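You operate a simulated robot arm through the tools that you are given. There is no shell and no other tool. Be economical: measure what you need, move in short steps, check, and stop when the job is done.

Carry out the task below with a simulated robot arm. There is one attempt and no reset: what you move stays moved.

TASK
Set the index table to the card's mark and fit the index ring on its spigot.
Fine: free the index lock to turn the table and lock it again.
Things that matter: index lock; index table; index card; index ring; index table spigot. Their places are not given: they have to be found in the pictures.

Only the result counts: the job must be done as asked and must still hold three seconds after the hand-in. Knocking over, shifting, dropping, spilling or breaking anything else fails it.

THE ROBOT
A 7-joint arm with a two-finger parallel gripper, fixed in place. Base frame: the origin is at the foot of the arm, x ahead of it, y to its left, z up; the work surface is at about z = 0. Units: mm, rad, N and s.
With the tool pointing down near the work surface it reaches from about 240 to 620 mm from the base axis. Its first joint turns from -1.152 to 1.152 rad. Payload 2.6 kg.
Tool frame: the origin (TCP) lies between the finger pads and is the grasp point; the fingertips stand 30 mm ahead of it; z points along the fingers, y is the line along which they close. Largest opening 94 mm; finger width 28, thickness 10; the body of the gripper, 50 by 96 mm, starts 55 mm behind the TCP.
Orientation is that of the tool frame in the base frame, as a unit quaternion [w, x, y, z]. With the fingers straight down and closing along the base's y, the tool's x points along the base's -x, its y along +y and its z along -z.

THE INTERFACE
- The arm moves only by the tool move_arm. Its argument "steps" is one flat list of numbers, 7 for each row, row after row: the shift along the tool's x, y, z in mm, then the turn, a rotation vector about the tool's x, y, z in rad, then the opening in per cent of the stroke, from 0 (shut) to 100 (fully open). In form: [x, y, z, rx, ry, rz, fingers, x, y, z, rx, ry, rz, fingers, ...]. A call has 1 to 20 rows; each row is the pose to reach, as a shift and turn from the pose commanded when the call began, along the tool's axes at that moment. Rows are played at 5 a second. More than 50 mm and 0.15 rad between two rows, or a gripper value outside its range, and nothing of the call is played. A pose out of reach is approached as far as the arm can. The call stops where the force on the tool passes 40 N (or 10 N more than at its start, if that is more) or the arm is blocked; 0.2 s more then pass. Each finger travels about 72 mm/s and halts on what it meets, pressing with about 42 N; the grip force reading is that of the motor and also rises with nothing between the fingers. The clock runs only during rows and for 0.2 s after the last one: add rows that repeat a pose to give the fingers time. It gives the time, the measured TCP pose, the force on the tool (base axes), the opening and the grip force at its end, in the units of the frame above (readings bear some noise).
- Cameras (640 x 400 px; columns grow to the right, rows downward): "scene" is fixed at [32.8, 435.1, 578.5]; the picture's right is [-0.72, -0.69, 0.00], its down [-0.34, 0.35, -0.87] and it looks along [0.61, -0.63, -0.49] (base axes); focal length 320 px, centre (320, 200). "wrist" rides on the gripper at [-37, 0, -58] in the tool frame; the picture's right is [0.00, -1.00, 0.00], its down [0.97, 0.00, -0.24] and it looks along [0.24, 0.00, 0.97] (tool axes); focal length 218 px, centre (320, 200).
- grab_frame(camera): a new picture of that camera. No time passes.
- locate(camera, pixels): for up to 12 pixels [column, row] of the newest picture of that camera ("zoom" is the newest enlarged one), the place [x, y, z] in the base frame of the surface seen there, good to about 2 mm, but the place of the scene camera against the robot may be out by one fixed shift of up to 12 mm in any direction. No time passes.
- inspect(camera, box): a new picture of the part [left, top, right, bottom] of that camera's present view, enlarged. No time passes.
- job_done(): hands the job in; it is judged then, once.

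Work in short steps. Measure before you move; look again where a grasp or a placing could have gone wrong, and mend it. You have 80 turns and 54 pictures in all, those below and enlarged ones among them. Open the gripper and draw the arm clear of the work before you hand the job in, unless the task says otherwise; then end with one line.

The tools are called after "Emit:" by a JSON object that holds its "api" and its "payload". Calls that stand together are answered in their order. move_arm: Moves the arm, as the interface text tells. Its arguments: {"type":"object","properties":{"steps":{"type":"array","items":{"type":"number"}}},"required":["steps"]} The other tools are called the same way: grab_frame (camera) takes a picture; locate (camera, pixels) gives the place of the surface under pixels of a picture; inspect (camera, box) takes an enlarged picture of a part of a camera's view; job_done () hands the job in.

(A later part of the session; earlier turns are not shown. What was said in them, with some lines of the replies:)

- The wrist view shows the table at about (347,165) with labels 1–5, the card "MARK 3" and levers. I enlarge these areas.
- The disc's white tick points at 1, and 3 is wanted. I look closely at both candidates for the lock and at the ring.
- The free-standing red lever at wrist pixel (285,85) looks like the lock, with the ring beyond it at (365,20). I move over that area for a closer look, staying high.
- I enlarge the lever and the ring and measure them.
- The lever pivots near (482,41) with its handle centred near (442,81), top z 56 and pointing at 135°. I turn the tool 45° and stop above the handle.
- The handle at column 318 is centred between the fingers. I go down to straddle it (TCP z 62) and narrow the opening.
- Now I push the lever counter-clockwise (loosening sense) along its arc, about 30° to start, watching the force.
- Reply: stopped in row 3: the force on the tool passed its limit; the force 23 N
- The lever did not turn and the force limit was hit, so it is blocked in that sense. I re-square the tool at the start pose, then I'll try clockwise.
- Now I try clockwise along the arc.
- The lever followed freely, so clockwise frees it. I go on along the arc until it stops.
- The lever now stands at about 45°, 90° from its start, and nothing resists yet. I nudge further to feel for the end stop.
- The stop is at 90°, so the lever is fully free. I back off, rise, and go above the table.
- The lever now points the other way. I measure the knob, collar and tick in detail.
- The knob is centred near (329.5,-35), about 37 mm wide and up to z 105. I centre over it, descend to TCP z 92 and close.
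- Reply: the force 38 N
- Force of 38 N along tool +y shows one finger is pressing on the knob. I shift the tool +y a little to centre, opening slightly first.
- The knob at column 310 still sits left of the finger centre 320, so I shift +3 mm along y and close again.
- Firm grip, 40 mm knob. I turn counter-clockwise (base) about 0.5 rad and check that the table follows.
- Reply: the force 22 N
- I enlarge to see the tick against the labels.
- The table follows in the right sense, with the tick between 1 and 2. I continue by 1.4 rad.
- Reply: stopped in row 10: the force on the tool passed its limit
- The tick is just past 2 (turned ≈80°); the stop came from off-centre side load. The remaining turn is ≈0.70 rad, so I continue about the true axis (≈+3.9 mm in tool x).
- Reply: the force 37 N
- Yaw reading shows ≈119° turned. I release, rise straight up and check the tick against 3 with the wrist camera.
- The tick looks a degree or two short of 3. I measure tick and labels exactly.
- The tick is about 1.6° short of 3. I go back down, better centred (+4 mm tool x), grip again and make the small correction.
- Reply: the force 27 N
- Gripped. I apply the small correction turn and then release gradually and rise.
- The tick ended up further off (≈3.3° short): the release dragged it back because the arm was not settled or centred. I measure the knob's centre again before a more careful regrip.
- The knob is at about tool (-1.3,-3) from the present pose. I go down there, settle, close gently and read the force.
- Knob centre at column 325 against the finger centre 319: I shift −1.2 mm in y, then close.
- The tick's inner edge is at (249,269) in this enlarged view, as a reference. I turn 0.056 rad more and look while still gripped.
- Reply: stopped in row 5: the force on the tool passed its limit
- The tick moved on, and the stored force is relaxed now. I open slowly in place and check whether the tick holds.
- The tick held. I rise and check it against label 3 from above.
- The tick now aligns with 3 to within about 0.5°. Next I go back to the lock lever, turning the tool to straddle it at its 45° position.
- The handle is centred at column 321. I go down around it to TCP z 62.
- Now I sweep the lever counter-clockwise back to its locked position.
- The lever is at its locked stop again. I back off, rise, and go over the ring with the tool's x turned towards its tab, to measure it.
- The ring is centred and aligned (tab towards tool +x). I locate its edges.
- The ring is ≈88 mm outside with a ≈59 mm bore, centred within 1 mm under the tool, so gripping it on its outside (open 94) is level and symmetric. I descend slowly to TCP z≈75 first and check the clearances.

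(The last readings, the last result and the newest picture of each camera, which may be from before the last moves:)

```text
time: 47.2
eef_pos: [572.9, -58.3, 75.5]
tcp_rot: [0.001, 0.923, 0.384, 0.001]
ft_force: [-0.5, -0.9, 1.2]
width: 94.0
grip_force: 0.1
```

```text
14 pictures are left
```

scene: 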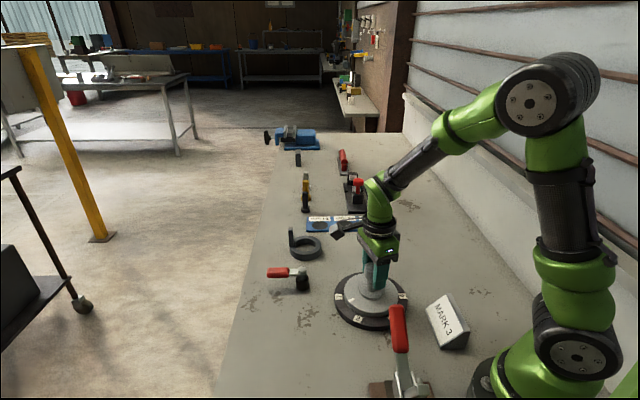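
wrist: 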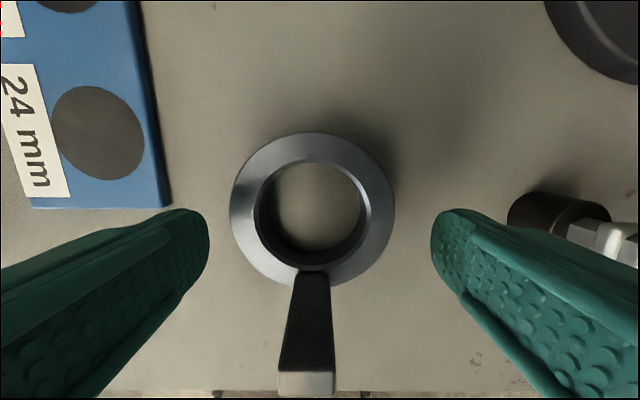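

The ring's centre is at column 312, i.e. ≈3.7 mm towards tool +y. I correct that and descend to TCP z≈36.

Emit:
{"api": "move_arm", "payload": {"steps": [-2, 3.7, 0, 0, 0, 0, 100, -2, 3.7, 0, 0, 0, 0, 100, -2, 3.7, 15, 0, 0, 0, 100, -2, 3.7, 15, 0, 0, 0, 100]}}

Emit:
{"api": "grab_frame", "payload": {"camera": "wrist"}}

```text
time: 48.2
eef_pos: [576.2, -62.1, 61.2]
tcp_rot: [0.001, 0.924, 0.383, 0.001]
ft_force: [-0.1, 0.7, -0.4]
width: 94.3
grip_force: 0.1
```

```text
13 pictures are left
```

wrist: 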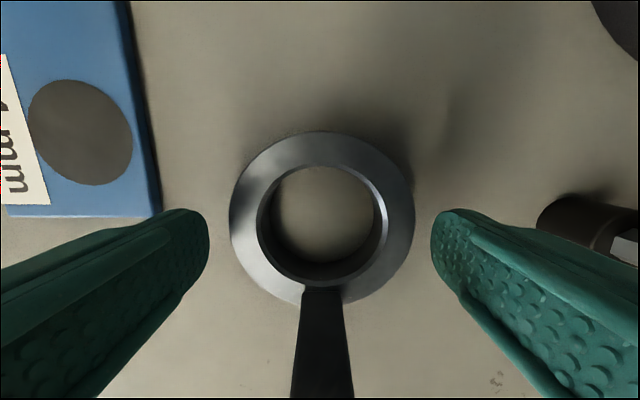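

Ring centre now at column 322 and width ≈82 mm, so clearance is fine. I shift −1 mm, lower 25 mm and close.

Emit:
{"api": "move_arm", "payload": {"steps": [0, -1, 12, 0, 0, 0, 100, 0, -1, 25, 0, 0, 0, 100, 0, -1, 25, 0, 0, 0, 100, 0, -1, 25, 0, 0, 0, 100, 0, -1, 25, 0, 0, 0, 93, 0, -1, 25, 0, 0, 0, 89, 0, -1, 25, 0, 0, 0, 80, 0, -1, 25, 0, 0, 0, 60, 0, -1, 25, 0, 0, 0, 60]}}

```text
time: 50.2
eef_pos: [575.1, -63.8, 36.1]
tcp_rot: [0.001, 0.923, 0.384, 0.001]
ft_force: [-0.6, 2.4, 0.5]
width: 81.0
grip_force: 42.2
```

Gripped at 81 mm. I lift to TCP z≈170 and look at the hold.

Emit:
{"api": "move_arm", "payload": {"steps": [0, 0, -20, 0, 0, 0, 60, 0, 0, -45, 0, 0, 0, 60, 0, 0, -80, 0, 0, 0, 60, 0, 0, -110, 0, 0, 0, 60, 0, 0, -134, 0, 0, 0, 60, 0, 0, -134, 0, 0, 0, 60]}}

Emit:
{"api": "grab_frame", "payload": {"camera": "wrist"}}

```text
time: 51.6
eef_pos: [574.0, -63.8, 168.0]
tcp_rot: [0.002, 0.923, 0.385, 0.002]
ft_force: [-0.7, 0.0, -0.8]
width: 56.6
grip_force: 0.0
```

```text
12 pictures are left
```

wrist: 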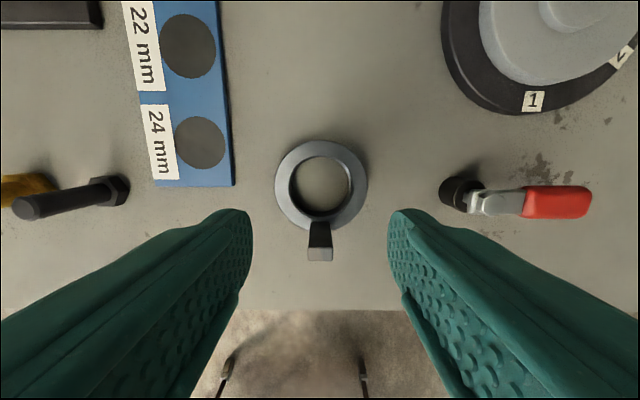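

The ring slipped out of the tapered fingertips but stayed in place. I'll grip its upright tab instead; I measure tab and ring in a close-up.

Emit:
{"api": "inspect", "payload": {"camera": "wrist", "box": [265, 130, 377, 270]}}

```text
2.86 times, centred on (321, 200) of wrist
```

zoom: 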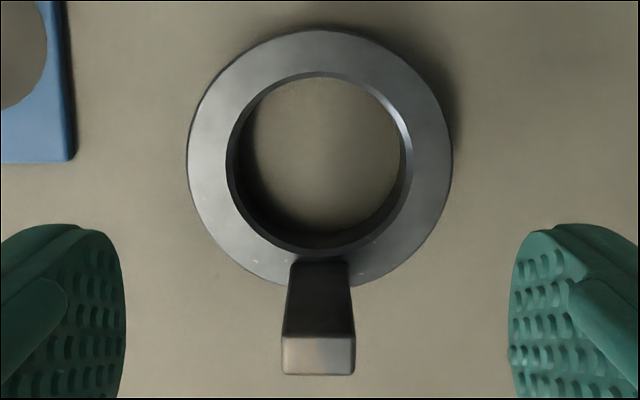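

Emit:
{"api": "locate", "payload": {"camera": "zoom", "pixels": [[192, 160], [447, 160], [320, 34], [226, 162], [415, 162], [320, 70], [287, 342], [351, 342], [286, 368], [350, 368], [320, 355], [230, 75]]}}

```text
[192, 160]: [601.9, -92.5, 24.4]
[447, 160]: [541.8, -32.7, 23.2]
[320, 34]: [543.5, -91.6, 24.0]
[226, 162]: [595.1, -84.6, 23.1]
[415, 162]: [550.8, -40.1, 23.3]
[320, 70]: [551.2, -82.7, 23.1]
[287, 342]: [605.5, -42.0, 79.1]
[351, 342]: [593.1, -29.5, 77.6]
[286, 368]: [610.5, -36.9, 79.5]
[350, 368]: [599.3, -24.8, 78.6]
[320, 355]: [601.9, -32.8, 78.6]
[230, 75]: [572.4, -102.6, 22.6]
```

Ring centre ≈(573.6,−61.3), tab centre ≈(602,−33), 40 mm apart along 45°. I turn the tool −90° so that it closes radially on the tab, and hover over it.

Emit:
{"api": "move_arm", "payload": {"steps": [3.5, 0, 0, 0, 0, -0.131, 60, 7, 0, 0, 0, 0, -0.262, 60, 10.5, 0, 0, 0, 0, -0.393, 60, 14, 0, 0, 0, 0, -0.524, 60, 17.5, 0, 0, 0, 0, -0.654, 60, 21, -1, 0, 0, 0, -0.785, 60, 24.5, -1, 0, 0, 0, -0.916, 60, 28, -1, 0, 0, 0, -1.047, 60, 31.5, -1.5, 0, 0, 0, -1.178, 60, 35, -1.5, 0, 0, 0, -1.309, 60, 38.5, -1.9, 0, 0, 0, -1.44, 50, 41.5, -1.9, 0, 0, 0, -1.571, 45, 41.5, -1.9, 20, 0, 0, -1.571, 45, 41.5, -1.9, 40, 0, 0, -1.571, 45, 41.5, -1.9, 40, 0, 0, -1.571, 45, 41.5, -1.9, 40, 0, 0, -1.571, 45]}}

Emit:
{"api": "grab_frame", "payload": {"camera": "wrist"}}

```text
time: 55.0
eef_pos: [600.5, -33.7, 127.8]
tcp_rot: [0.002, 0.381, 0.924, -0.001]
ft_force: [-0.2, -0.3, 1.1]
width: 42.4
grip_force: 0.0
```

```text
10 pictures are left
```

wrist: 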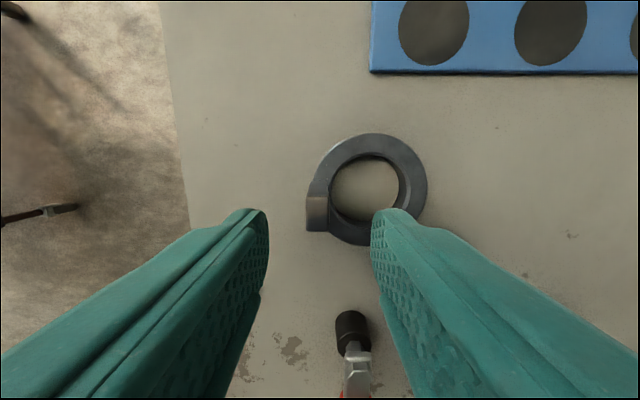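

The tab top is at (317,214), offset about (−3, +1.4) mm. I correct, descend to TCP z≈58 and grip the tab.

Emit:
{"api": "move_arm", "payload": {"steps": [-3, 1.4, 15, 0, 0, 0, 45, -3, 1.4, 45, 0, 0, 0, 45, -3, 1.4, 69, 0, 0, 0, 45, -3, 1.4, 69, 0, 0, 0, 45, -3, 1.4, 69, 0, 0, 0, 45, -3, 1.4, 69, 0, 0, 0, 25, -3, 1.4, 69, 0, 0, 0, 12, -3, 1.4, 69, 0, 0, 0, 0, -3, 1.4, 69, 0, 0, 0, 0, -3, 1.4, 69, 0, 0, 0, 0]}}

```text
time: 57.2
eef_pos: [603.2, -34.9, 62.0]
tcp_rot: [0.001, 0.382, 0.924, 0.0]
ft_force: [-1.7, 1.5, 0.9]
width: 16.0
grip_force: 42.2
```

Gripped with reading 16 mm. I lift slowly by 25 mm and check the hold.

Emit:
{"api": "move_arm", "payload": {"steps": [0, 0, -5, 0, 0, 0, 0, 0, 0, -12, 0, 0, 0, 0, 0, 0, -20, 0, 0, 0, 0, 0, 0, -28, 0, 0, 0, 0, 0, 0, -28, 0, 0, 0, 0]}}

Emit:
{"api": "grab_frame", "payload": {"camera": "wrist"}}

```text
time: 58.4
eef_pos: [605.2, -33.3, 89.0]
tcp_rot: [0.001, 0.382, 0.924, 0.0]
ft_force: [0.0, 0.4, -7.3]
width: 15.9
grip_force: 41.9
```

```text
9 pictures are left
```

wrist: 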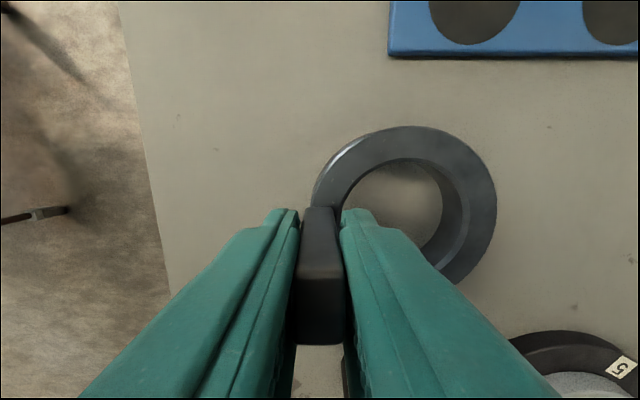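

Held firmly (weight ≈0.7 kg). I locate ring points to find its centre relative to the tool.

Emit:
{"api": "locate", "payload": {"camera": "wrist", "pixels": [[410, 128], [370, 136], [450, 136], [480, 160], [494, 200], [492, 220], [480, 255], [462, 278], [405, 160], [345, 175], [435, 175], [330, 165]]}}

```text
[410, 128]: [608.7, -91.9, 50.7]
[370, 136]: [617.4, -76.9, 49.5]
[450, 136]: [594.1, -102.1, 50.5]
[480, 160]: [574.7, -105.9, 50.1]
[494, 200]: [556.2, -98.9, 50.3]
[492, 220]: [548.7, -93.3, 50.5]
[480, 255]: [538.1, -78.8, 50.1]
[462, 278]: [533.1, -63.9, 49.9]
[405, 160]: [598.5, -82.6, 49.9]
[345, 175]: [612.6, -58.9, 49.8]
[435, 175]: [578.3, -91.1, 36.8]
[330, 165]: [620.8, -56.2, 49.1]
```

The ring is level (z≈50 all round), with its centre at tool (−1.2, −42). I lift to clear the knob and carry it over the spigot, aiming for TCP (360,−5).

Emit:
{"api": "move_arm", "payload": {"steps": [0, 0, -25, 0, 0, 0, 0, 0, 0, -55, 0, 0, 0, 0, 0, 0, -85, 0, 0, 0, 0, 0, 0, -98, 0, 0, 0, 0, 15, -12, -98, 0, 0, 0, 0, 40, -31.5, -98, 0, 0, 0, 0, 65, -51.2, -98, 0, 0, 0, 0, 90, -71, -98, 0, 0, 0, 0, 115, -90.6, -98, 0, 0, 0, 0, 140, -110.3, -98, 0, 0, 0, 0, 165, -130, -98, 0, 0, 0, 0, 182, -143.4, -98, 0, 0, 0, 0, 193.8, -152.7, -98, 0, 0, 0, 0, 193.8, -152.7, -98, 0, 0, 0, 0, 193.8, -152.7, -98, 0, 0, 0, 0]}}

Emit:
{"api": "grab_frame", "payload": {"camera": "wrist"}}

```text
time: 61.6
eef_pos: [569.2, -11.1, 263.7]
tcp_rot: [0.001, 0.381, 0.924, 0.0]
ft_force: [0.0, 0.3, -7.1]
width: 16.9
grip_force: 41.9
out of reach, approached as far as the arm can: row 3, 4, 5, 6, 7, 8, 9, 10, 11, 12, 13, 14, 15
```

```text
8 pictures are left
```

wrist: 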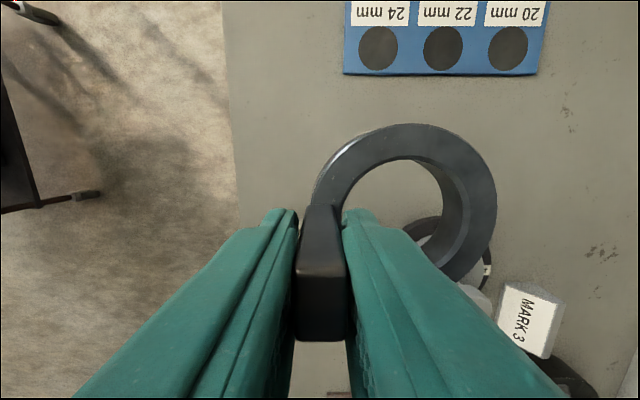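

The arm stalled at (569,−11,264), as it neared its reach limit at height. I test with a null move to see what pose is being commanded.

Emit:
{"api": "move_arm", "payload": {"steps": [0, 0, 0, 0, 0, 0, 0]}}

```text
time: 62.0
eef_pos: [570.5, -11.7, 261.9]
tcp_rot: [0.001, 0.382, 0.924, 0.0]
ft_force: [0.6, 0.2, -7.9]
width: 17.0
grip_force: 42.3
```

It holds there without the flag. I move inwards a first part (≈50 mm) and check.

Emit:
{"api": "move_arm", "payload": {"steps": [13, -12, 0, 0, 0, 0, 0, 26, -24, 0, 0, 0, 0, 0, 38, -36, 0, 0, 0, 0, 0, 38, -36, 0, 0, 0, 0, 0]}}

```text
time: 63.0
eef_pos: [564.9, -7.5, 273.2]
tcp_rot: [0.001, 0.382, 0.924, -0.001]
ft_force: [0.1, -0.3, -8.0]
width: 17.3
grip_force: 42.1
out of reach, approached as far as the arm can: row 1, 2, 3, 4
```

Still held up. I try descending first (tool z +80) to get back to the region that worked, then go inwards.

Emit:
{"api": "move_arm", "payload": {"steps": [0, 0, 25, 0, 0, 0, 0, 0, 0, 50, 0, 0, 0, 0, 0, 0, 80, 0, 0, 0, 0, 0, 0, 80, 0, 0, 0, 0]}}

```text
time: 64.0
eef_pos: [593.2, -11.7, 199.2]
tcp_rot: [0.001, 0.382, 0.924, 0.0]
ft_force: [0.5, -0.2, -6.7]
width: 17.0
grip_force: 41.4
out of reach, approached as far as the arm can: row 1, 2, 3, 4
```

The arm seems to be at full stretch (≈620 mm radius), where inward motion is singular. I try a small outward-and-down move, then small inward steps.

Emit:
{"api": "move_arm", "payload": {"steps": [-10, 10, 15, 0, 0, 0, 0, -10, 10, 40, 0, 0, 0, 0, -10, 10, 70, 0, 0, 0, 0, -6, 6, 90, 0, 0, 0, 0, -2, 2, 100, 0, 0, 0, 0, 4, -4, 100, 0, 0, 0, 0, 10, -10, 100, 0, 0, 0, 0, 16, -16, 100, 0, 0, 0, 0, 22, -22, 100, 0, 0, 0, 0, 28, -28, 100, 0, 0, 0, 0]}}

```text
time: 66.2
eef_pos: [551.5, -8.9, 97.8]
tcp_rot: [0.002, 0.382, 0.924, 0.001]
ft_force: [0.3, 0.6, -7.2]
width: 16.9
grip_force: 41.7
out of reach, approached as far as the arm can: row 1
```

Free again at (551.5,−9,98) with the ring still held. I lift to z≈190 here, well inside reach, then carry it inward over the spigot.

Emit:
{"api": "move_arm", "payload": {"steps": [0, 0, -25, 0, 0, 0, 0, 3, -3, -55, 0, 0, 0, 0, 6, -6, -80, 0, 0, 0, 0, 15, -14, -92, 0, 0, 0, 0, 33, -31, -92, 0, 0, 0, 0, 51, -49, -92, 0, 0, 0, 0, 69, -66, -92, 0, 0, 0, 0, 87, -83, -92, 0, 0, 0, 0, 105, -100, -92, 0, 0, 0, 0, 122, -116, -92, 0, 0, 0, 0, 138.4, -132, -92, 0, 0, 0, 0, 138.4, -132, -92, 0, 0, 0, 0, 138.4, -132, -92, 0, 0, 0, 0, 138.4, -132, -92, 0, 0, 0, 0]}}

Emit:
{"api": "grab_frame", "payload": {"camera": "wrist"}}

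```text
time: 69.2
eef_pos: [363.4, -3.5, 189.6]
tcp_rot: [0.002, 0.381, 0.924, 0.0]
ft_force: [0.0, -0.1, -7.4]
width: 17.1
grip_force: 42.2
```

```text
7 pictures are left
```

wrist: 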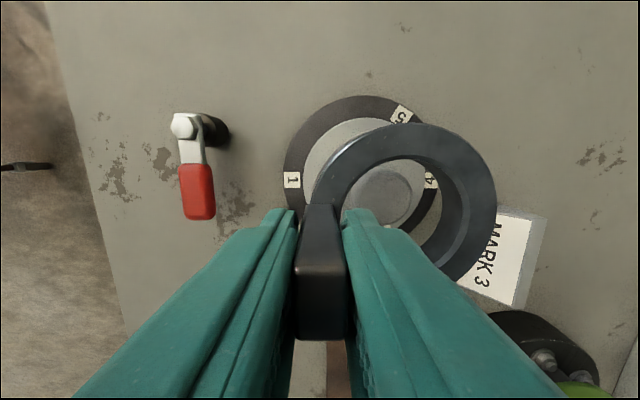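

I measure the ring rim and the knob in this same view to find the remaining offset.

Emit:
{"api": "locate", "payload": {"camera": "wrist", "pixels": [[410, 127], [372, 134], [450, 135], [480, 158], [494, 195], [481, 253], [462, 276], [345, 200], [382, 172], [414, 192], [400, 177], [382, 195]]}}

Emit:
{"api": "inspect", "payload": {"camera": "wrist", "box": [300, 110, 508, 240]}}

```text
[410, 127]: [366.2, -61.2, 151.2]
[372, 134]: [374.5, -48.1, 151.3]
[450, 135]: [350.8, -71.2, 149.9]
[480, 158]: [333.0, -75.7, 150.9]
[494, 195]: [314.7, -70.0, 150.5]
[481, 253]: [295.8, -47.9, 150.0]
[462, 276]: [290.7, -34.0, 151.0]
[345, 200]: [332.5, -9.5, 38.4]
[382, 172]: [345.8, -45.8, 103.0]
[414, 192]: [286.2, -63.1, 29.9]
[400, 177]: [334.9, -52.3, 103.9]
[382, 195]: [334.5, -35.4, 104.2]
```

```text
3.08 times, centred on (404, 175) of wrist
```

zoom: 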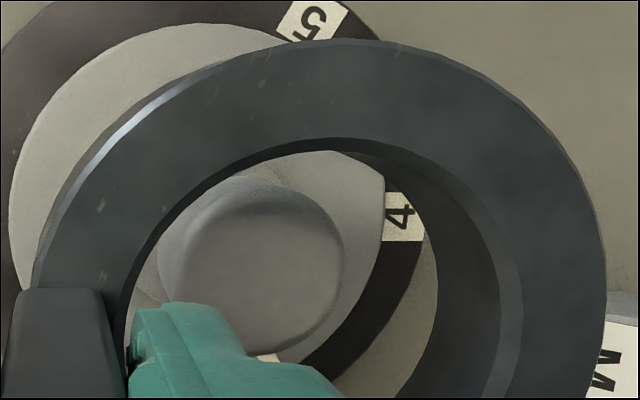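

The ring centre is at (334.1,−33.8) and the spigot axis at ≈(331.3,−35), so I shift (tool +1.1, −2.8) and lower over the knob to just above the collar.

Emit:
{"api": "move_arm", "payload": {"steps": [1.1, -2.8, 0, 0, 0, 0, 0, 1.1, -2.8, 0, 0, 0, 0, 0, 1.1, -2.8, 15, 0, 0, 0, 0, 1.1, -2.8, 35, 0, 0, 0, 0, 1.1, -2.8, 55, 0, 0, 0, 0, 1.1, -2.8, 70, 0, 0, 0, 0, 1.1, -2.8, 80, 0, 0, 0, 0, 1.1, -2.8, 80, 0, 0, 0, 0, 1.1, -2.8, 80, 0, 0, 0, 0]}}

Emit:
{"api": "grab_frame", "payload": {"camera": "wrist"}}

```text
time: 71.2
eef_pos: [357.8, -5.4, 110.5]
tcp_rot: [0.001, 0.382, 0.924, 0.001]
ft_force: [-0.1, 0.1, -7.3]
width: 17.1
grip_force: 42.1
```

```text
5 pictures are left
```

wrist: 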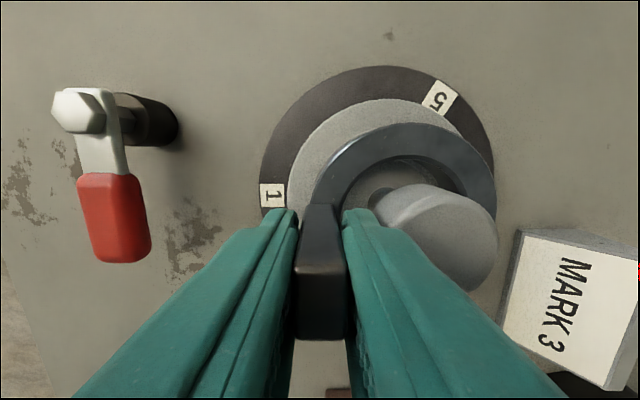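

The knob is through the ring with no contact. I check the rim position once more against the axis.

Emit:
{"api": "locate", "payload": {"camera": "wrist", "pixels": [[410, 127], [372, 134], [450, 135], [480, 158], [491, 185], [274, 196], [440, 97], [462, 260], [480, 225], [493, 250], [440, 230], [375, 195]]}}

```text
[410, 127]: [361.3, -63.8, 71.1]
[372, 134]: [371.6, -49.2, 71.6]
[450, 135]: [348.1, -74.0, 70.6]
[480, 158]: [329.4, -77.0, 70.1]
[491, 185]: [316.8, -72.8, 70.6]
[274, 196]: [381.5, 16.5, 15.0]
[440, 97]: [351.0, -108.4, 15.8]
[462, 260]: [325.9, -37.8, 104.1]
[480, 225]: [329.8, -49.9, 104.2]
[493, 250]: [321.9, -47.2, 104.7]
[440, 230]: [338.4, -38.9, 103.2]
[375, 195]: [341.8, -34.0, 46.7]
```

Ring centre (330.6,−35.8) and axis (330.7,−35.5) match. I lower slowly to the disc.

Emit:
{"api": "move_arm", "payload": {"steps": [0, 0, 3, 0, 0, 0, 0, 0, 0, 6, 0, 0, 0, 0, 0, 0, 8, 0, 0, 0, 0, 0, 0, 10, 0, 0, 0, 0, 0, 0, 12, 0, 0, 0, 0, 0, 0, 14, 0, 0, 0, 0, 0, 0, 15.5, 0, 0, 0, 0, 0, 0, 16.5, 0, 0, 0, 0, 0, 0, 16.5, 0, 0, 0, 0]}}

```text
time: 72.2
eef_pos: [359.6, -5.7, 104.3]
tcp_rot: [0.002, 0.384, 0.923, 0.002]
ft_force: [-2.3, -1.1, 5.5]
width: 17.1
grip_force: 42.2
stopped in row 4: the force on the tool passed its limit (the readings are from after the stop); the commanded pose is now the measured one
```

Contact about 8 mm down: the ring rests on the collar's edge. I make a gentle circular search (≈1.2 mm) with light downward pressure.

Emit:
{"api": "move_arm", "payload": {"steps": [0.6, 0, 0.5, 0, 0, 0, 0, 1.2, 0, 1, 0, 0, 0, 0, 0.85, 0.85, 1, 0, 0, 0, 0, 0, 1.2, 1, 0, 0, 0, 0, -0.85, 0.85, 1, 0, 0, 0, 0, -1.2, 0, 1, 0, 0, 0, 0, -0.85, -0.85, 1, 0, 0, 0, 0, 0, -1.2, 1, 0, 0, 0, 0, 0.85, -0.85, 1, 0, 0, 0, 0, 0, 0, 1, 0, 0, 0, 0]}}

Emit:
{"api": "inspect", "payload": {"camera": "scene", "box": [320, 235, 420, 335]}}

```text
time: 73.1
eef_pos: [357.9, -6.6, 103.4]
tcp_rot: [0.002, 0.385, 0.923, 0.001]
ft_force: [-2.7, -0.9, 5.6]
width: 16.9
grip_force: 41.8
stopped in row 4: the force on the tool passed its limit (the readings are from after the stop); the commanded pose is now the measured one
```

```text
4.00 times, centred on (370, 285) of scene
```

zoom: 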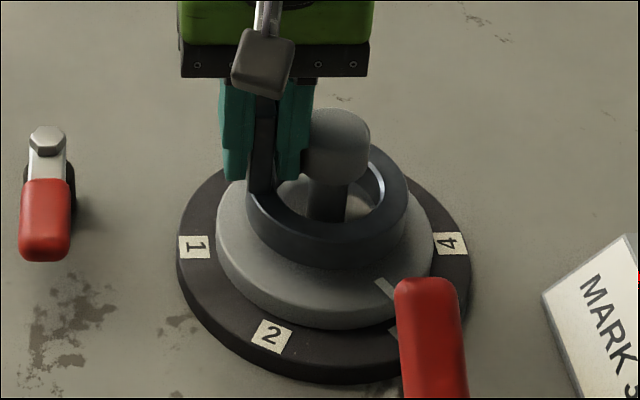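

Still resting on the collar. I compare ring rim and labels in this scene view (same camera shift for both) to find the direction of the offset.

Emit:
{"api": "locate", "payload": {"camera": "zoom", "pixels": [[194, 246], [272, 336], [451, 244], [400, 172], [403, 195], [390, 216], [370, 229], [340, 236], [300, 230], [270, 216], [330, 120], [262, 208]]}}

```text
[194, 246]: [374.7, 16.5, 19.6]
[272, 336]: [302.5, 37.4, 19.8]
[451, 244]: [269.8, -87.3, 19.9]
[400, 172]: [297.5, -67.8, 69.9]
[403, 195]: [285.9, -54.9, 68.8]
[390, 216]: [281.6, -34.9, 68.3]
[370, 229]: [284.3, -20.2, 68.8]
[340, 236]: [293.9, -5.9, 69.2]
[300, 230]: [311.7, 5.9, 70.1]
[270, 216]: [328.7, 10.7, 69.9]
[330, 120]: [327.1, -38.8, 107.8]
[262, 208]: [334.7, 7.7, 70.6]
```

The ring centre is within ~1 mm of the axis but the grip holds it slightly tilted. I loosen the grip a few mm so it can level itself, then wiggle the tab gently.

Emit:
{"api": "move_arm", "payload": {"steps": [0, 0, 0, 0, 0, 0, 19, 0, 0, 0, 0, 0, 0, 21, 0, 0, 0, 0, 0, 0, 23, 0, 0, 0, 0, 0, 0, 23, 0, 0, 0, 0, 0, 0, 23]}}

Emit:
{"api": "inspect", "payload": {"camera": "scene", "box": [320, 235, 420, 335]}}

```text
time: 74.3
eef_pos: [360.4, -5.8, 103.8]
tcp_rot: [0.002, 0.384, 0.923, 0.002]
ft_force: [6.4, 2.8, 5.0]
width: 19.9
grip_force: 0.1
```

```text
4.00 times, centred on (370, 285) of scene
```

zoom: 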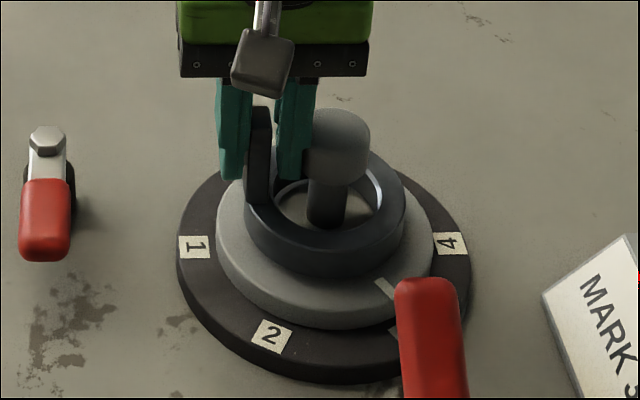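

The ring has dropped; I measure its rim heights to see whether it is seated.

Emit:
{"api": "locate", "payload": {"camera": "zoom", "pixels": [[399, 185], [400, 205], [388, 226], [365, 240], [335, 246], [300, 240], [262, 222], [250, 208], [375, 165], [250, 295], [330, 322], [375, 200]]}}

```text
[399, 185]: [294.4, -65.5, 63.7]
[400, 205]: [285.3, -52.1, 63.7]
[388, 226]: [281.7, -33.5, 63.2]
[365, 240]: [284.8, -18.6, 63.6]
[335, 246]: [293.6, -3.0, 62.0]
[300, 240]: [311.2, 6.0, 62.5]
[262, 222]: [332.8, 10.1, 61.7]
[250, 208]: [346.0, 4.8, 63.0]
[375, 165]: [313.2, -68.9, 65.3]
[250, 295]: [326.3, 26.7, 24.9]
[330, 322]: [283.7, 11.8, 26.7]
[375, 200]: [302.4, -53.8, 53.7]
```

The ring is partly in: its −y side (z≈65) still rests on the collar while the +y side dropped (≈62), so it must move ~1 mm to −y. I raise the fingers on the tab to clear the knob, regrip, shift −y and release lightly.

Emit:
{"api": "move_arm", "payload": {"steps": [0, 0, -5, 0, 0, 0, 23, 0, 0, -10, 0, 0, 0, 23, 0, 0, -10, 0, 0, 0, 23, 0, 0, -10, 0, 0, 0, 10, 0, 0, -10, 0, 0, 0, 5, -0.4, -0.6, -9.5, 0, 0, 0, 5, -0.8, -1, -9, 0, 0, 0, 5, -1.1, -1.3, -8.5, 0, 0, 0, 5, -1.1, -1.3, -8.5, 0, 0, 0, 5, -1.1, -1.3, -8.5, 0, 0, 0, 19, -1.1, -1.3, -8.5, 0, 0, 0, 22, -1.1, -1.3, -8.5, 0, 0, 0, 22]}}

Emit:
{"api": "inspect", "payload": {"camera": "scene", "box": [320, 235, 420, 335]}}

Emit:
{"api": "locate", "payload": {"camera": "zoom", "pixels": [[398, 192], [398, 212], [386, 232], [363, 246], [335, 251], [300, 245], [262, 228], [250, 214], [375, 172], [385, 180], [275, 232], [320, 250]]}}

```text
time: 76.9
eef_pos: [358.4, -7.0, 113.0]
tcp_rot: [0.002, 0.384, 0.923, 0.001]
ft_force: [4.7, 1.7, -9.4]
width: 18.0
grip_force: 0.2
```

```text
4.00 times, centred on (370, 285) of scene
```

zoom: 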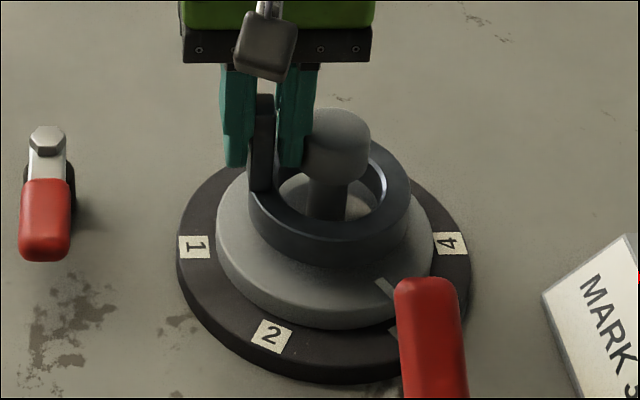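

```text
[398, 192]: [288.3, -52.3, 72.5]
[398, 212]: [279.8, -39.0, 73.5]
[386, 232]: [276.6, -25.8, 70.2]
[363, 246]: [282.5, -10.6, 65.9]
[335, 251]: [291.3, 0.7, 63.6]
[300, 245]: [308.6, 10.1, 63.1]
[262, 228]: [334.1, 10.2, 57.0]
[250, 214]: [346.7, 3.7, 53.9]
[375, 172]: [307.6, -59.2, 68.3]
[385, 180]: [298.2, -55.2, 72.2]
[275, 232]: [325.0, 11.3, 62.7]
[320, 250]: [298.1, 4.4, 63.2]
```

The tab is still wedged between the fingers and lifted a little: it is 17 mm thick radially, so the inner finger has only ~1.5 mm to the knob. I lower it again and open while shifting outward (+y), so that only the outer finger leaves, then rise.

Emit:
{"api": "move_arm", "payload": {"steps": [0, 0.5, 3, 0, 0, 0, 19, 0, 1, 6, 0, 0, 0, 21, 0, 2.5, 7, 0, 0, 0, 25, 0, 4, 7, 0, 0, 0, 28, 0, 5.5, 7, 0, 0, 0, 31, 0, 5.5, 7, 0, 0, 0, 31, 0, 5.5, 7, 0, 0, 0, 31]}}

```text
time: 78.5
eef_pos: [363.2, -2.8, 105.1]
tcp_rot: [0.001, 0.385, 0.923, 0.002]
ft_force: [4.3, 0.7, -6.5]
width: 27.0
grip_force: 0.1
```

There is still a small load, so I ease outward a bit more and open further.

Emit:
{"api": "move_arm", "payload": {"steps": [0, 1.5, 0, 0, 0, 0, 34, 0, 3, 0, 0, 0, 0, 37, 0, 3, 0, 0, 0, 0, 37, 0, 3, 0, 0, 0, 0, 37]}}

```text
time: 79.5
eef_pos: [363.3, -1.0, 106.7]
tcp_rot: [0.002, 0.384, 0.923, 0.002]
ft_force: [5.0, 5.9, 1.7]
width: 33.7
grip_force: 0.1
```

The inner finger still leans on the knob (≈8 N along +y). I move outward 2.5 mm more, then rise slowly watching the force.

Emit:
{"api": "move_arm", "payload": {"steps": [0, 1.5, 0, 0, 0, 0, 37, 0, 2.5, 0, 0, 0, 0, 37, 0, 2.5, -3, 0, 0, 0, 37, 0, 2.5, -8, 0, 0, 0, 37, 0, 2.5, -8, 0, 0, 0, 37]}}

```text
time: 80.7
eef_pos: [365.1, 0.0, 113.3]
tcp_rot: [0.002, 0.385, 0.923, 0.001]
ft_force: [-0.2, -0.4, -6.8]
width: 34.8
grip_force: 0.1
```

The ring hangs again by cantilever when rising. I lower back so that it rests, and withdraw the fingers sideways (tool x) past the tab instead.

Emit:
{"api": "move_arm", "payload": {"steps": [0, 0, 4, 0, 0, 0, 37, 0, 0, 9, 0, 0, 0, 37, 0, 0, 9, 0, 0, 0, 37, 0, 1, 9, 0, 0, 0, 39, 5, 1, 9, 0, 0, 0, 39, 10, 1, 9, 0, 0, 0, 39]}}

```text
time: 82.1
eef_pos: [359.9, 8.4, 102.8]
tcp_rot: [0.001, 0.385, 0.923, 0.001]
ft_force: [-0.4, 0.5, 1.3]
width: 36.7
grip_force: 0.1
```

No load now. I continue sideways until clear of the tab, then rise and look from above.

Emit:
{"api": "move_arm", "payload": {"steps": [8, 1, 0, 0, 0, 0, 39, 16, 2, 0, 0, 0, 0, 39, 24, 3, 0, 0, 0, 0, 39, 32, 4, 0, 0, 0, 0, 39, 32, 4, -30, 0, 0, 0, 39, 32, 4, -70, 0, 0, 0, 39, 10, -20, -100, 0, 0, 0, 39, -10, -40, -110, 0, 0, 0, 39, -10, -40, -110, 0, 0, 0, 39]}}

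Emit:
{"api": "grab_frame", "payload": {"camera": "wrist"}}

```text
time: 84.1
eef_pos: [339.5, -25.4, 218.0]
tcp_rot: [0.002, 0.385, 0.923, 0.001]
ft_force: [-0.9, -0.7, 0.5]
width: 36.8
grip_force: 0.0
```

```text
1 pictures are left
```

wrist: 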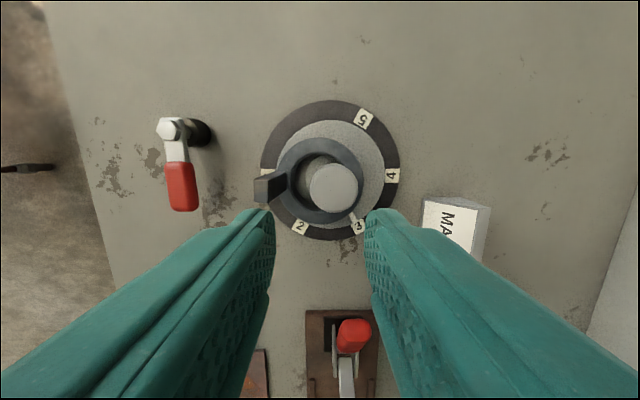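

The fingers are clear and the ring lies around the knob. I measure the ring's height all round in this picture.

Emit:
{"api": "locate", "payload": {"camera": "wrist", "pixels": [[320, 143], [300, 150], [340, 146], [356, 160], [362, 180], [358, 202], [342, 218], [320, 221], [300, 212], [284, 160], [262, 190], [352, 218]]}}

Emit:
{"api": "locate", "payload": {"camera": "wrist", "pixels": [[302, 130], [340, 126], [370, 150], [381, 185], [370, 205], [290, 134], [359, 227], [300, 227], [391, 176], [365, 119], [278, 150], [333, 185]]}}

```text
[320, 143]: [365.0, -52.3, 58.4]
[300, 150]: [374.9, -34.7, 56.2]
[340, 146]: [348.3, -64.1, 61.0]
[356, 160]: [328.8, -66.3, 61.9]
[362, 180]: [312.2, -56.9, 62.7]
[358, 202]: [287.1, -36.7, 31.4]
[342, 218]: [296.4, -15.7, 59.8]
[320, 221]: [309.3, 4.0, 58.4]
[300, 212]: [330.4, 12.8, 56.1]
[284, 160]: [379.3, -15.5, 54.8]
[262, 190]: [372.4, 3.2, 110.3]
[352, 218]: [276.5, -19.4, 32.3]
```

```text
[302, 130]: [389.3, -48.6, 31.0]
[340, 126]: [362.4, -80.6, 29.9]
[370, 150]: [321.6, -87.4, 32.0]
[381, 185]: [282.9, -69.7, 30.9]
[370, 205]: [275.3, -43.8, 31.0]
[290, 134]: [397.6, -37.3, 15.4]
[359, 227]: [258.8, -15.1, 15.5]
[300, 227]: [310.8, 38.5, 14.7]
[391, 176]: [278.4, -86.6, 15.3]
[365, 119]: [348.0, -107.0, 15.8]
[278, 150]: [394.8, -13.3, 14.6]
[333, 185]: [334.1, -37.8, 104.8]
```

The tab side is seated (z≈55) but the far side is still up on the collar (z≈63): the ring sits ≈8 mm too far towards its tab. I'll push its outer side there inward with closed fingers, so I go down outside the tab first.

Emit:
{"api": "move_arm", "payload": {"steps": [1, 30, 0, 0, 0, 0, 20, 1.6, 62.4, 0, 0, 0, 0, 0, 1.6, 62.4, 40, 0, 0, 0, 0, 1.6, 62.4, 85, 0, 0, 0, 0, 1.6, 62.4, 125, 0, 0, 0, 0, 1.6, 62.4, 148, 0, 0, 0, 0, 1.6, 62.4, 148, 0, 0, 0, 0, 1.6, 62.4, 148, 0, 0, 0, 0]}}

```text
time: 85.2
eef_pos: [384.8, 17.9, 137.2]
tcp_rot: [0.01, 0.386, 0.923, 0.006]
ft_force: [-2.0, -0.8, 9.7]
width: 0.0
grip_force: 33.0
stopped in row 5: the force on the tool passed its limit (the readings are from after the stop); the commanded pose is now the measured one
```

At z 137 the tips touched the top of the outward-leaning tab. I rise, move 16 mm further out and descend again.

Emit:
{"api": "move_arm", "payload": {"steps": [0, 0, -15, -0.01, -0.015, 0, 0, 0, 8, -20, -0.01, -0.02, 0, 0, 0, 17, -20, -0.01, -0.02, 0, 0, 0, 17, 10, -0.01, -0.02, 0, 0, 0, 17, 40, -0.01, -0.02, 0, 0, 0, 17, 66, -0.01, -0.02, 0, 0, 0, 17, 66, -0.01, -0.02, 0, 0, 0, 17, 66, -0.01, -0.02, 0, 0]}}

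```text
time: 87.0
eef_pos: [401.2, 29.5, 69.6]
tcp_rot: [0.019, 0.386, 0.922, 0.007]
ft_force: [0.4, 0.4, -0.4]
width: 0.2
grip_force: 33.5
```

Down beside it at z≈70, slightly tilted. I square the tool, align with the tab and push inward slowly.

Emit:
{"api": "move_arm", "payload": {"steps": [2, -5, 0, 0.028, 0.03, 0, 0, 5, -12, 0, 0.028, 0.03, 0, 0, 5, -18, 0, 0.028, 0.03, 0, 0, 5, -21, 0, 0.028, 0.03, 0, 0, 5, -23, 0, 0.028, 0.03, 0, 0, 5, -25, 0, 0.028, 0.03, 0, 0, 5, -27, 0, 0.028, 0.03, 0, 0, 5, -29, 0, 0.028, 0.03, 0, 0, 5, -31, 0, 0.028, 0.03, 0, 0, 5, -33, 0, 0.028, 0.03, 0, 0, 5, -34.5, 0, 0.028, 0.03, 0, 0, 5, -36, 0, 0.028, 0.03, 0, 0]}}

```text
time: 89.6
eef_pos: [370.7, 9.5, 70.4]
tcp_rot: [0.001, 0.386, 0.923, 0.001]
ft_force: [6.8, 4.5, -1.6]
width: 0.0
grip_force: 32.4
```

Light contact (8 N) at radius 59. I push on in 1 mm steps until it is firmly stopped by the collar.

Emit:
{"api": "move_arm", "payload": {"steps": [0, -1, 0, 0, 0, 0, 0, 0, -2, 0, 0, 0, 0, 0, 0, -3, 0, 0, 0, 0, 0, 0, -4, 0, 0, 0, 0, 0, 0, -4, 0, 0, 0, 0, 0]}}

```text
time: 90.8
eef_pos: [370.5, 7.3, 71.5]
tcp_rot: [0.003, 0.383, 0.924, 0.002]
ft_force: [23.1, 24.0, 7.6]
width: 0.0
grip_force: 33.0
```

It is firmly stopped at about the seated radius (58 mm). I back off, rise, and probe the far side of the ring from above with closed fingertips (seated top should be z≈55).

Emit:
{"api": "move_arm", "payload": {"steps": [0, 12, 0, 0, 0, 0, 0, 0, 14, -40, 0, 0, 0, 0, 0, 14, -80, 0, 0, 0, 0, 0, 14, -100, 0, 0, 0, 0, -1, -25, -100, 0, 0, 0, 0, -2, -60, -100, 0, 0, 0, 0, -3.2, -92.4, -100, 0, 0, 0, 0, -3.2, -92.4, -100, 0, 0, 0, 0, -3.2, -92.4, -60, 0, 0, 0, 0, -3.2, -92.4, -30, 0, 0, 0, 0, -3.2, -92.4, -30, 0, 0, 0, 0]}}

```text
time: 93.2
eef_pos: [305.4, -62.6, 103.2]
tcp_rot: [0.0, 0.385, 0.923, 0.0]
ft_force: [0.0, -0.2, 0.0]
width: 0.3
grip_force: 33.1
```

Above the far side with tips at z≈73. I lower in small steps and watch where it meets the ring.

Emit:
{"api": "move_arm", "payload": {"steps": [0, 0, 5, 0, 0, 0, 0, 0, 0, 9, 0, 0, 0, 0, 0, 0, 11, 0, 0, 0, 0, 0, 0, 13, 0, 0, 0, 0, 0, 0, 15, 0, 0, 0, 0, 0, 0, 17, 0, 0, 0, 0, 0, 0, 18.5, 0, 0, 0, 0, 0, 0, 20, 0, 0, 0, 0, 0, 0, 21.5, 0, 0, 0, 0, 0, 0, 23, 0, 0, 0, 0]}}

```text
time: 95.0
eef_pos: [304.7, -60.5, 82.4]
tcp_rot: [0.001, 0.386, 0.922, 0.0]
ft_force: [-0.9, -0.9, 2.6]
width: 0.0
grip_force: 33.1
stopped in row 8: the force on the tool passed its limit (the readings are from after the stop); the commanded pose is now the measured one
```

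The ring was met at tip z≈53, i.e. seated height. I rise clear, open, and use the last picture to verify.

Emit:
{"api": "move_arm", "payload": {"steps": [0, 0, -40, 0, 0, 0, 0, 0, 0, -85, 0, 0, 0, 0, 0, 20, -120, 0, 0, 0, 20, 0, 49, -136, 0, 0, 0, 50, 0, 49, -136, 0, 0, 0, 50, 0, 49, -136, 0, 0, 0, 50]}}

Emit:
{"api": "grab_frame", "payload": {"camera": "wrist"}}

Emit:
{"api": "locate", "payload": {"camera": "wrist", "pixels": [[320, 143], [300, 150], [340, 146], [356, 160], [362, 180], [358, 195], [342, 216], [320, 219], [300, 210], [284, 160], [265, 190], [352, 222]]}}

```text
time: 96.4
eef_pos: [336.2, -27.0, 219.1]
tcp_rot: [0.001, 0.386, 0.922, 0.0]
ft_force: [0.0, 0.0, 0.2]
width: 47.0
grip_force: 0.0
```

```text
0 pictures are left
```

wrist: 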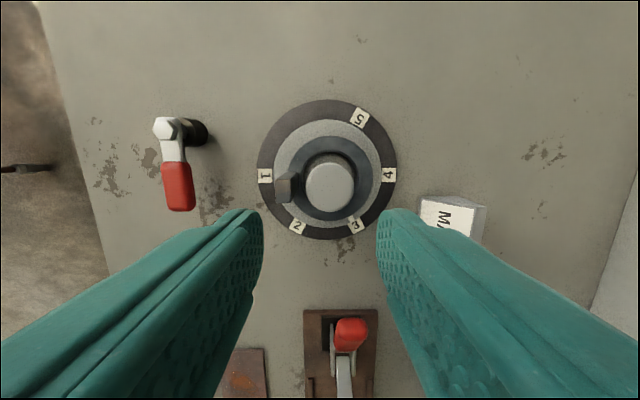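

```text
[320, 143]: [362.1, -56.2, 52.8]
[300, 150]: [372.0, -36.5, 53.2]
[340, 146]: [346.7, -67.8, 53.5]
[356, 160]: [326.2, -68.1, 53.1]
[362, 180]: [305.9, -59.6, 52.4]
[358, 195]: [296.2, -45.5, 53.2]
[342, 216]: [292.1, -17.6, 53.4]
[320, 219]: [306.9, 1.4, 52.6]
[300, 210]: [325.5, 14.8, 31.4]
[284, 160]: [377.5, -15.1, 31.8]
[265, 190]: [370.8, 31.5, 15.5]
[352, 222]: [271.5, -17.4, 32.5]
```

The ring lies level at z≈53 all round and concentric, so it is fully seated. I check the tick's angle and the lever in the same picture.

Emit:
{"api": "locate", "payload": {"camera": "wrist", "pixels": [[349, 216], [350, 218], [351, 220], [355, 225], [265, 176], [298, 227], [388, 174], [359, 117], [164, 127], [178, 188]]}}

```text
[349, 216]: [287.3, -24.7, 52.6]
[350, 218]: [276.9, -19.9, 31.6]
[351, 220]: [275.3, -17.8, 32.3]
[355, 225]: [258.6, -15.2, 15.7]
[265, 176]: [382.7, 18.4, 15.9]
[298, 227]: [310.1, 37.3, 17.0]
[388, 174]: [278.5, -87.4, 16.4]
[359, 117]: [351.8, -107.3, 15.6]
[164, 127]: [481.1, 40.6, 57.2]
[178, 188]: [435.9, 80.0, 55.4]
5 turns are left
```

The lever is in its locked position, the tick is on 3 and the ring is seated. The gripper is open and clear, so I hand in.

Emit:
{"api": "job_done", "payload": {}}

```text
The job is handed in.
```

I handed the job in with the index table set to mark 3 and locked again, and the index ring level and fully seated on its spigot. The table's tick looked within about 0.5° of mark 3 when I set it, and a coarser check at the end agreed.
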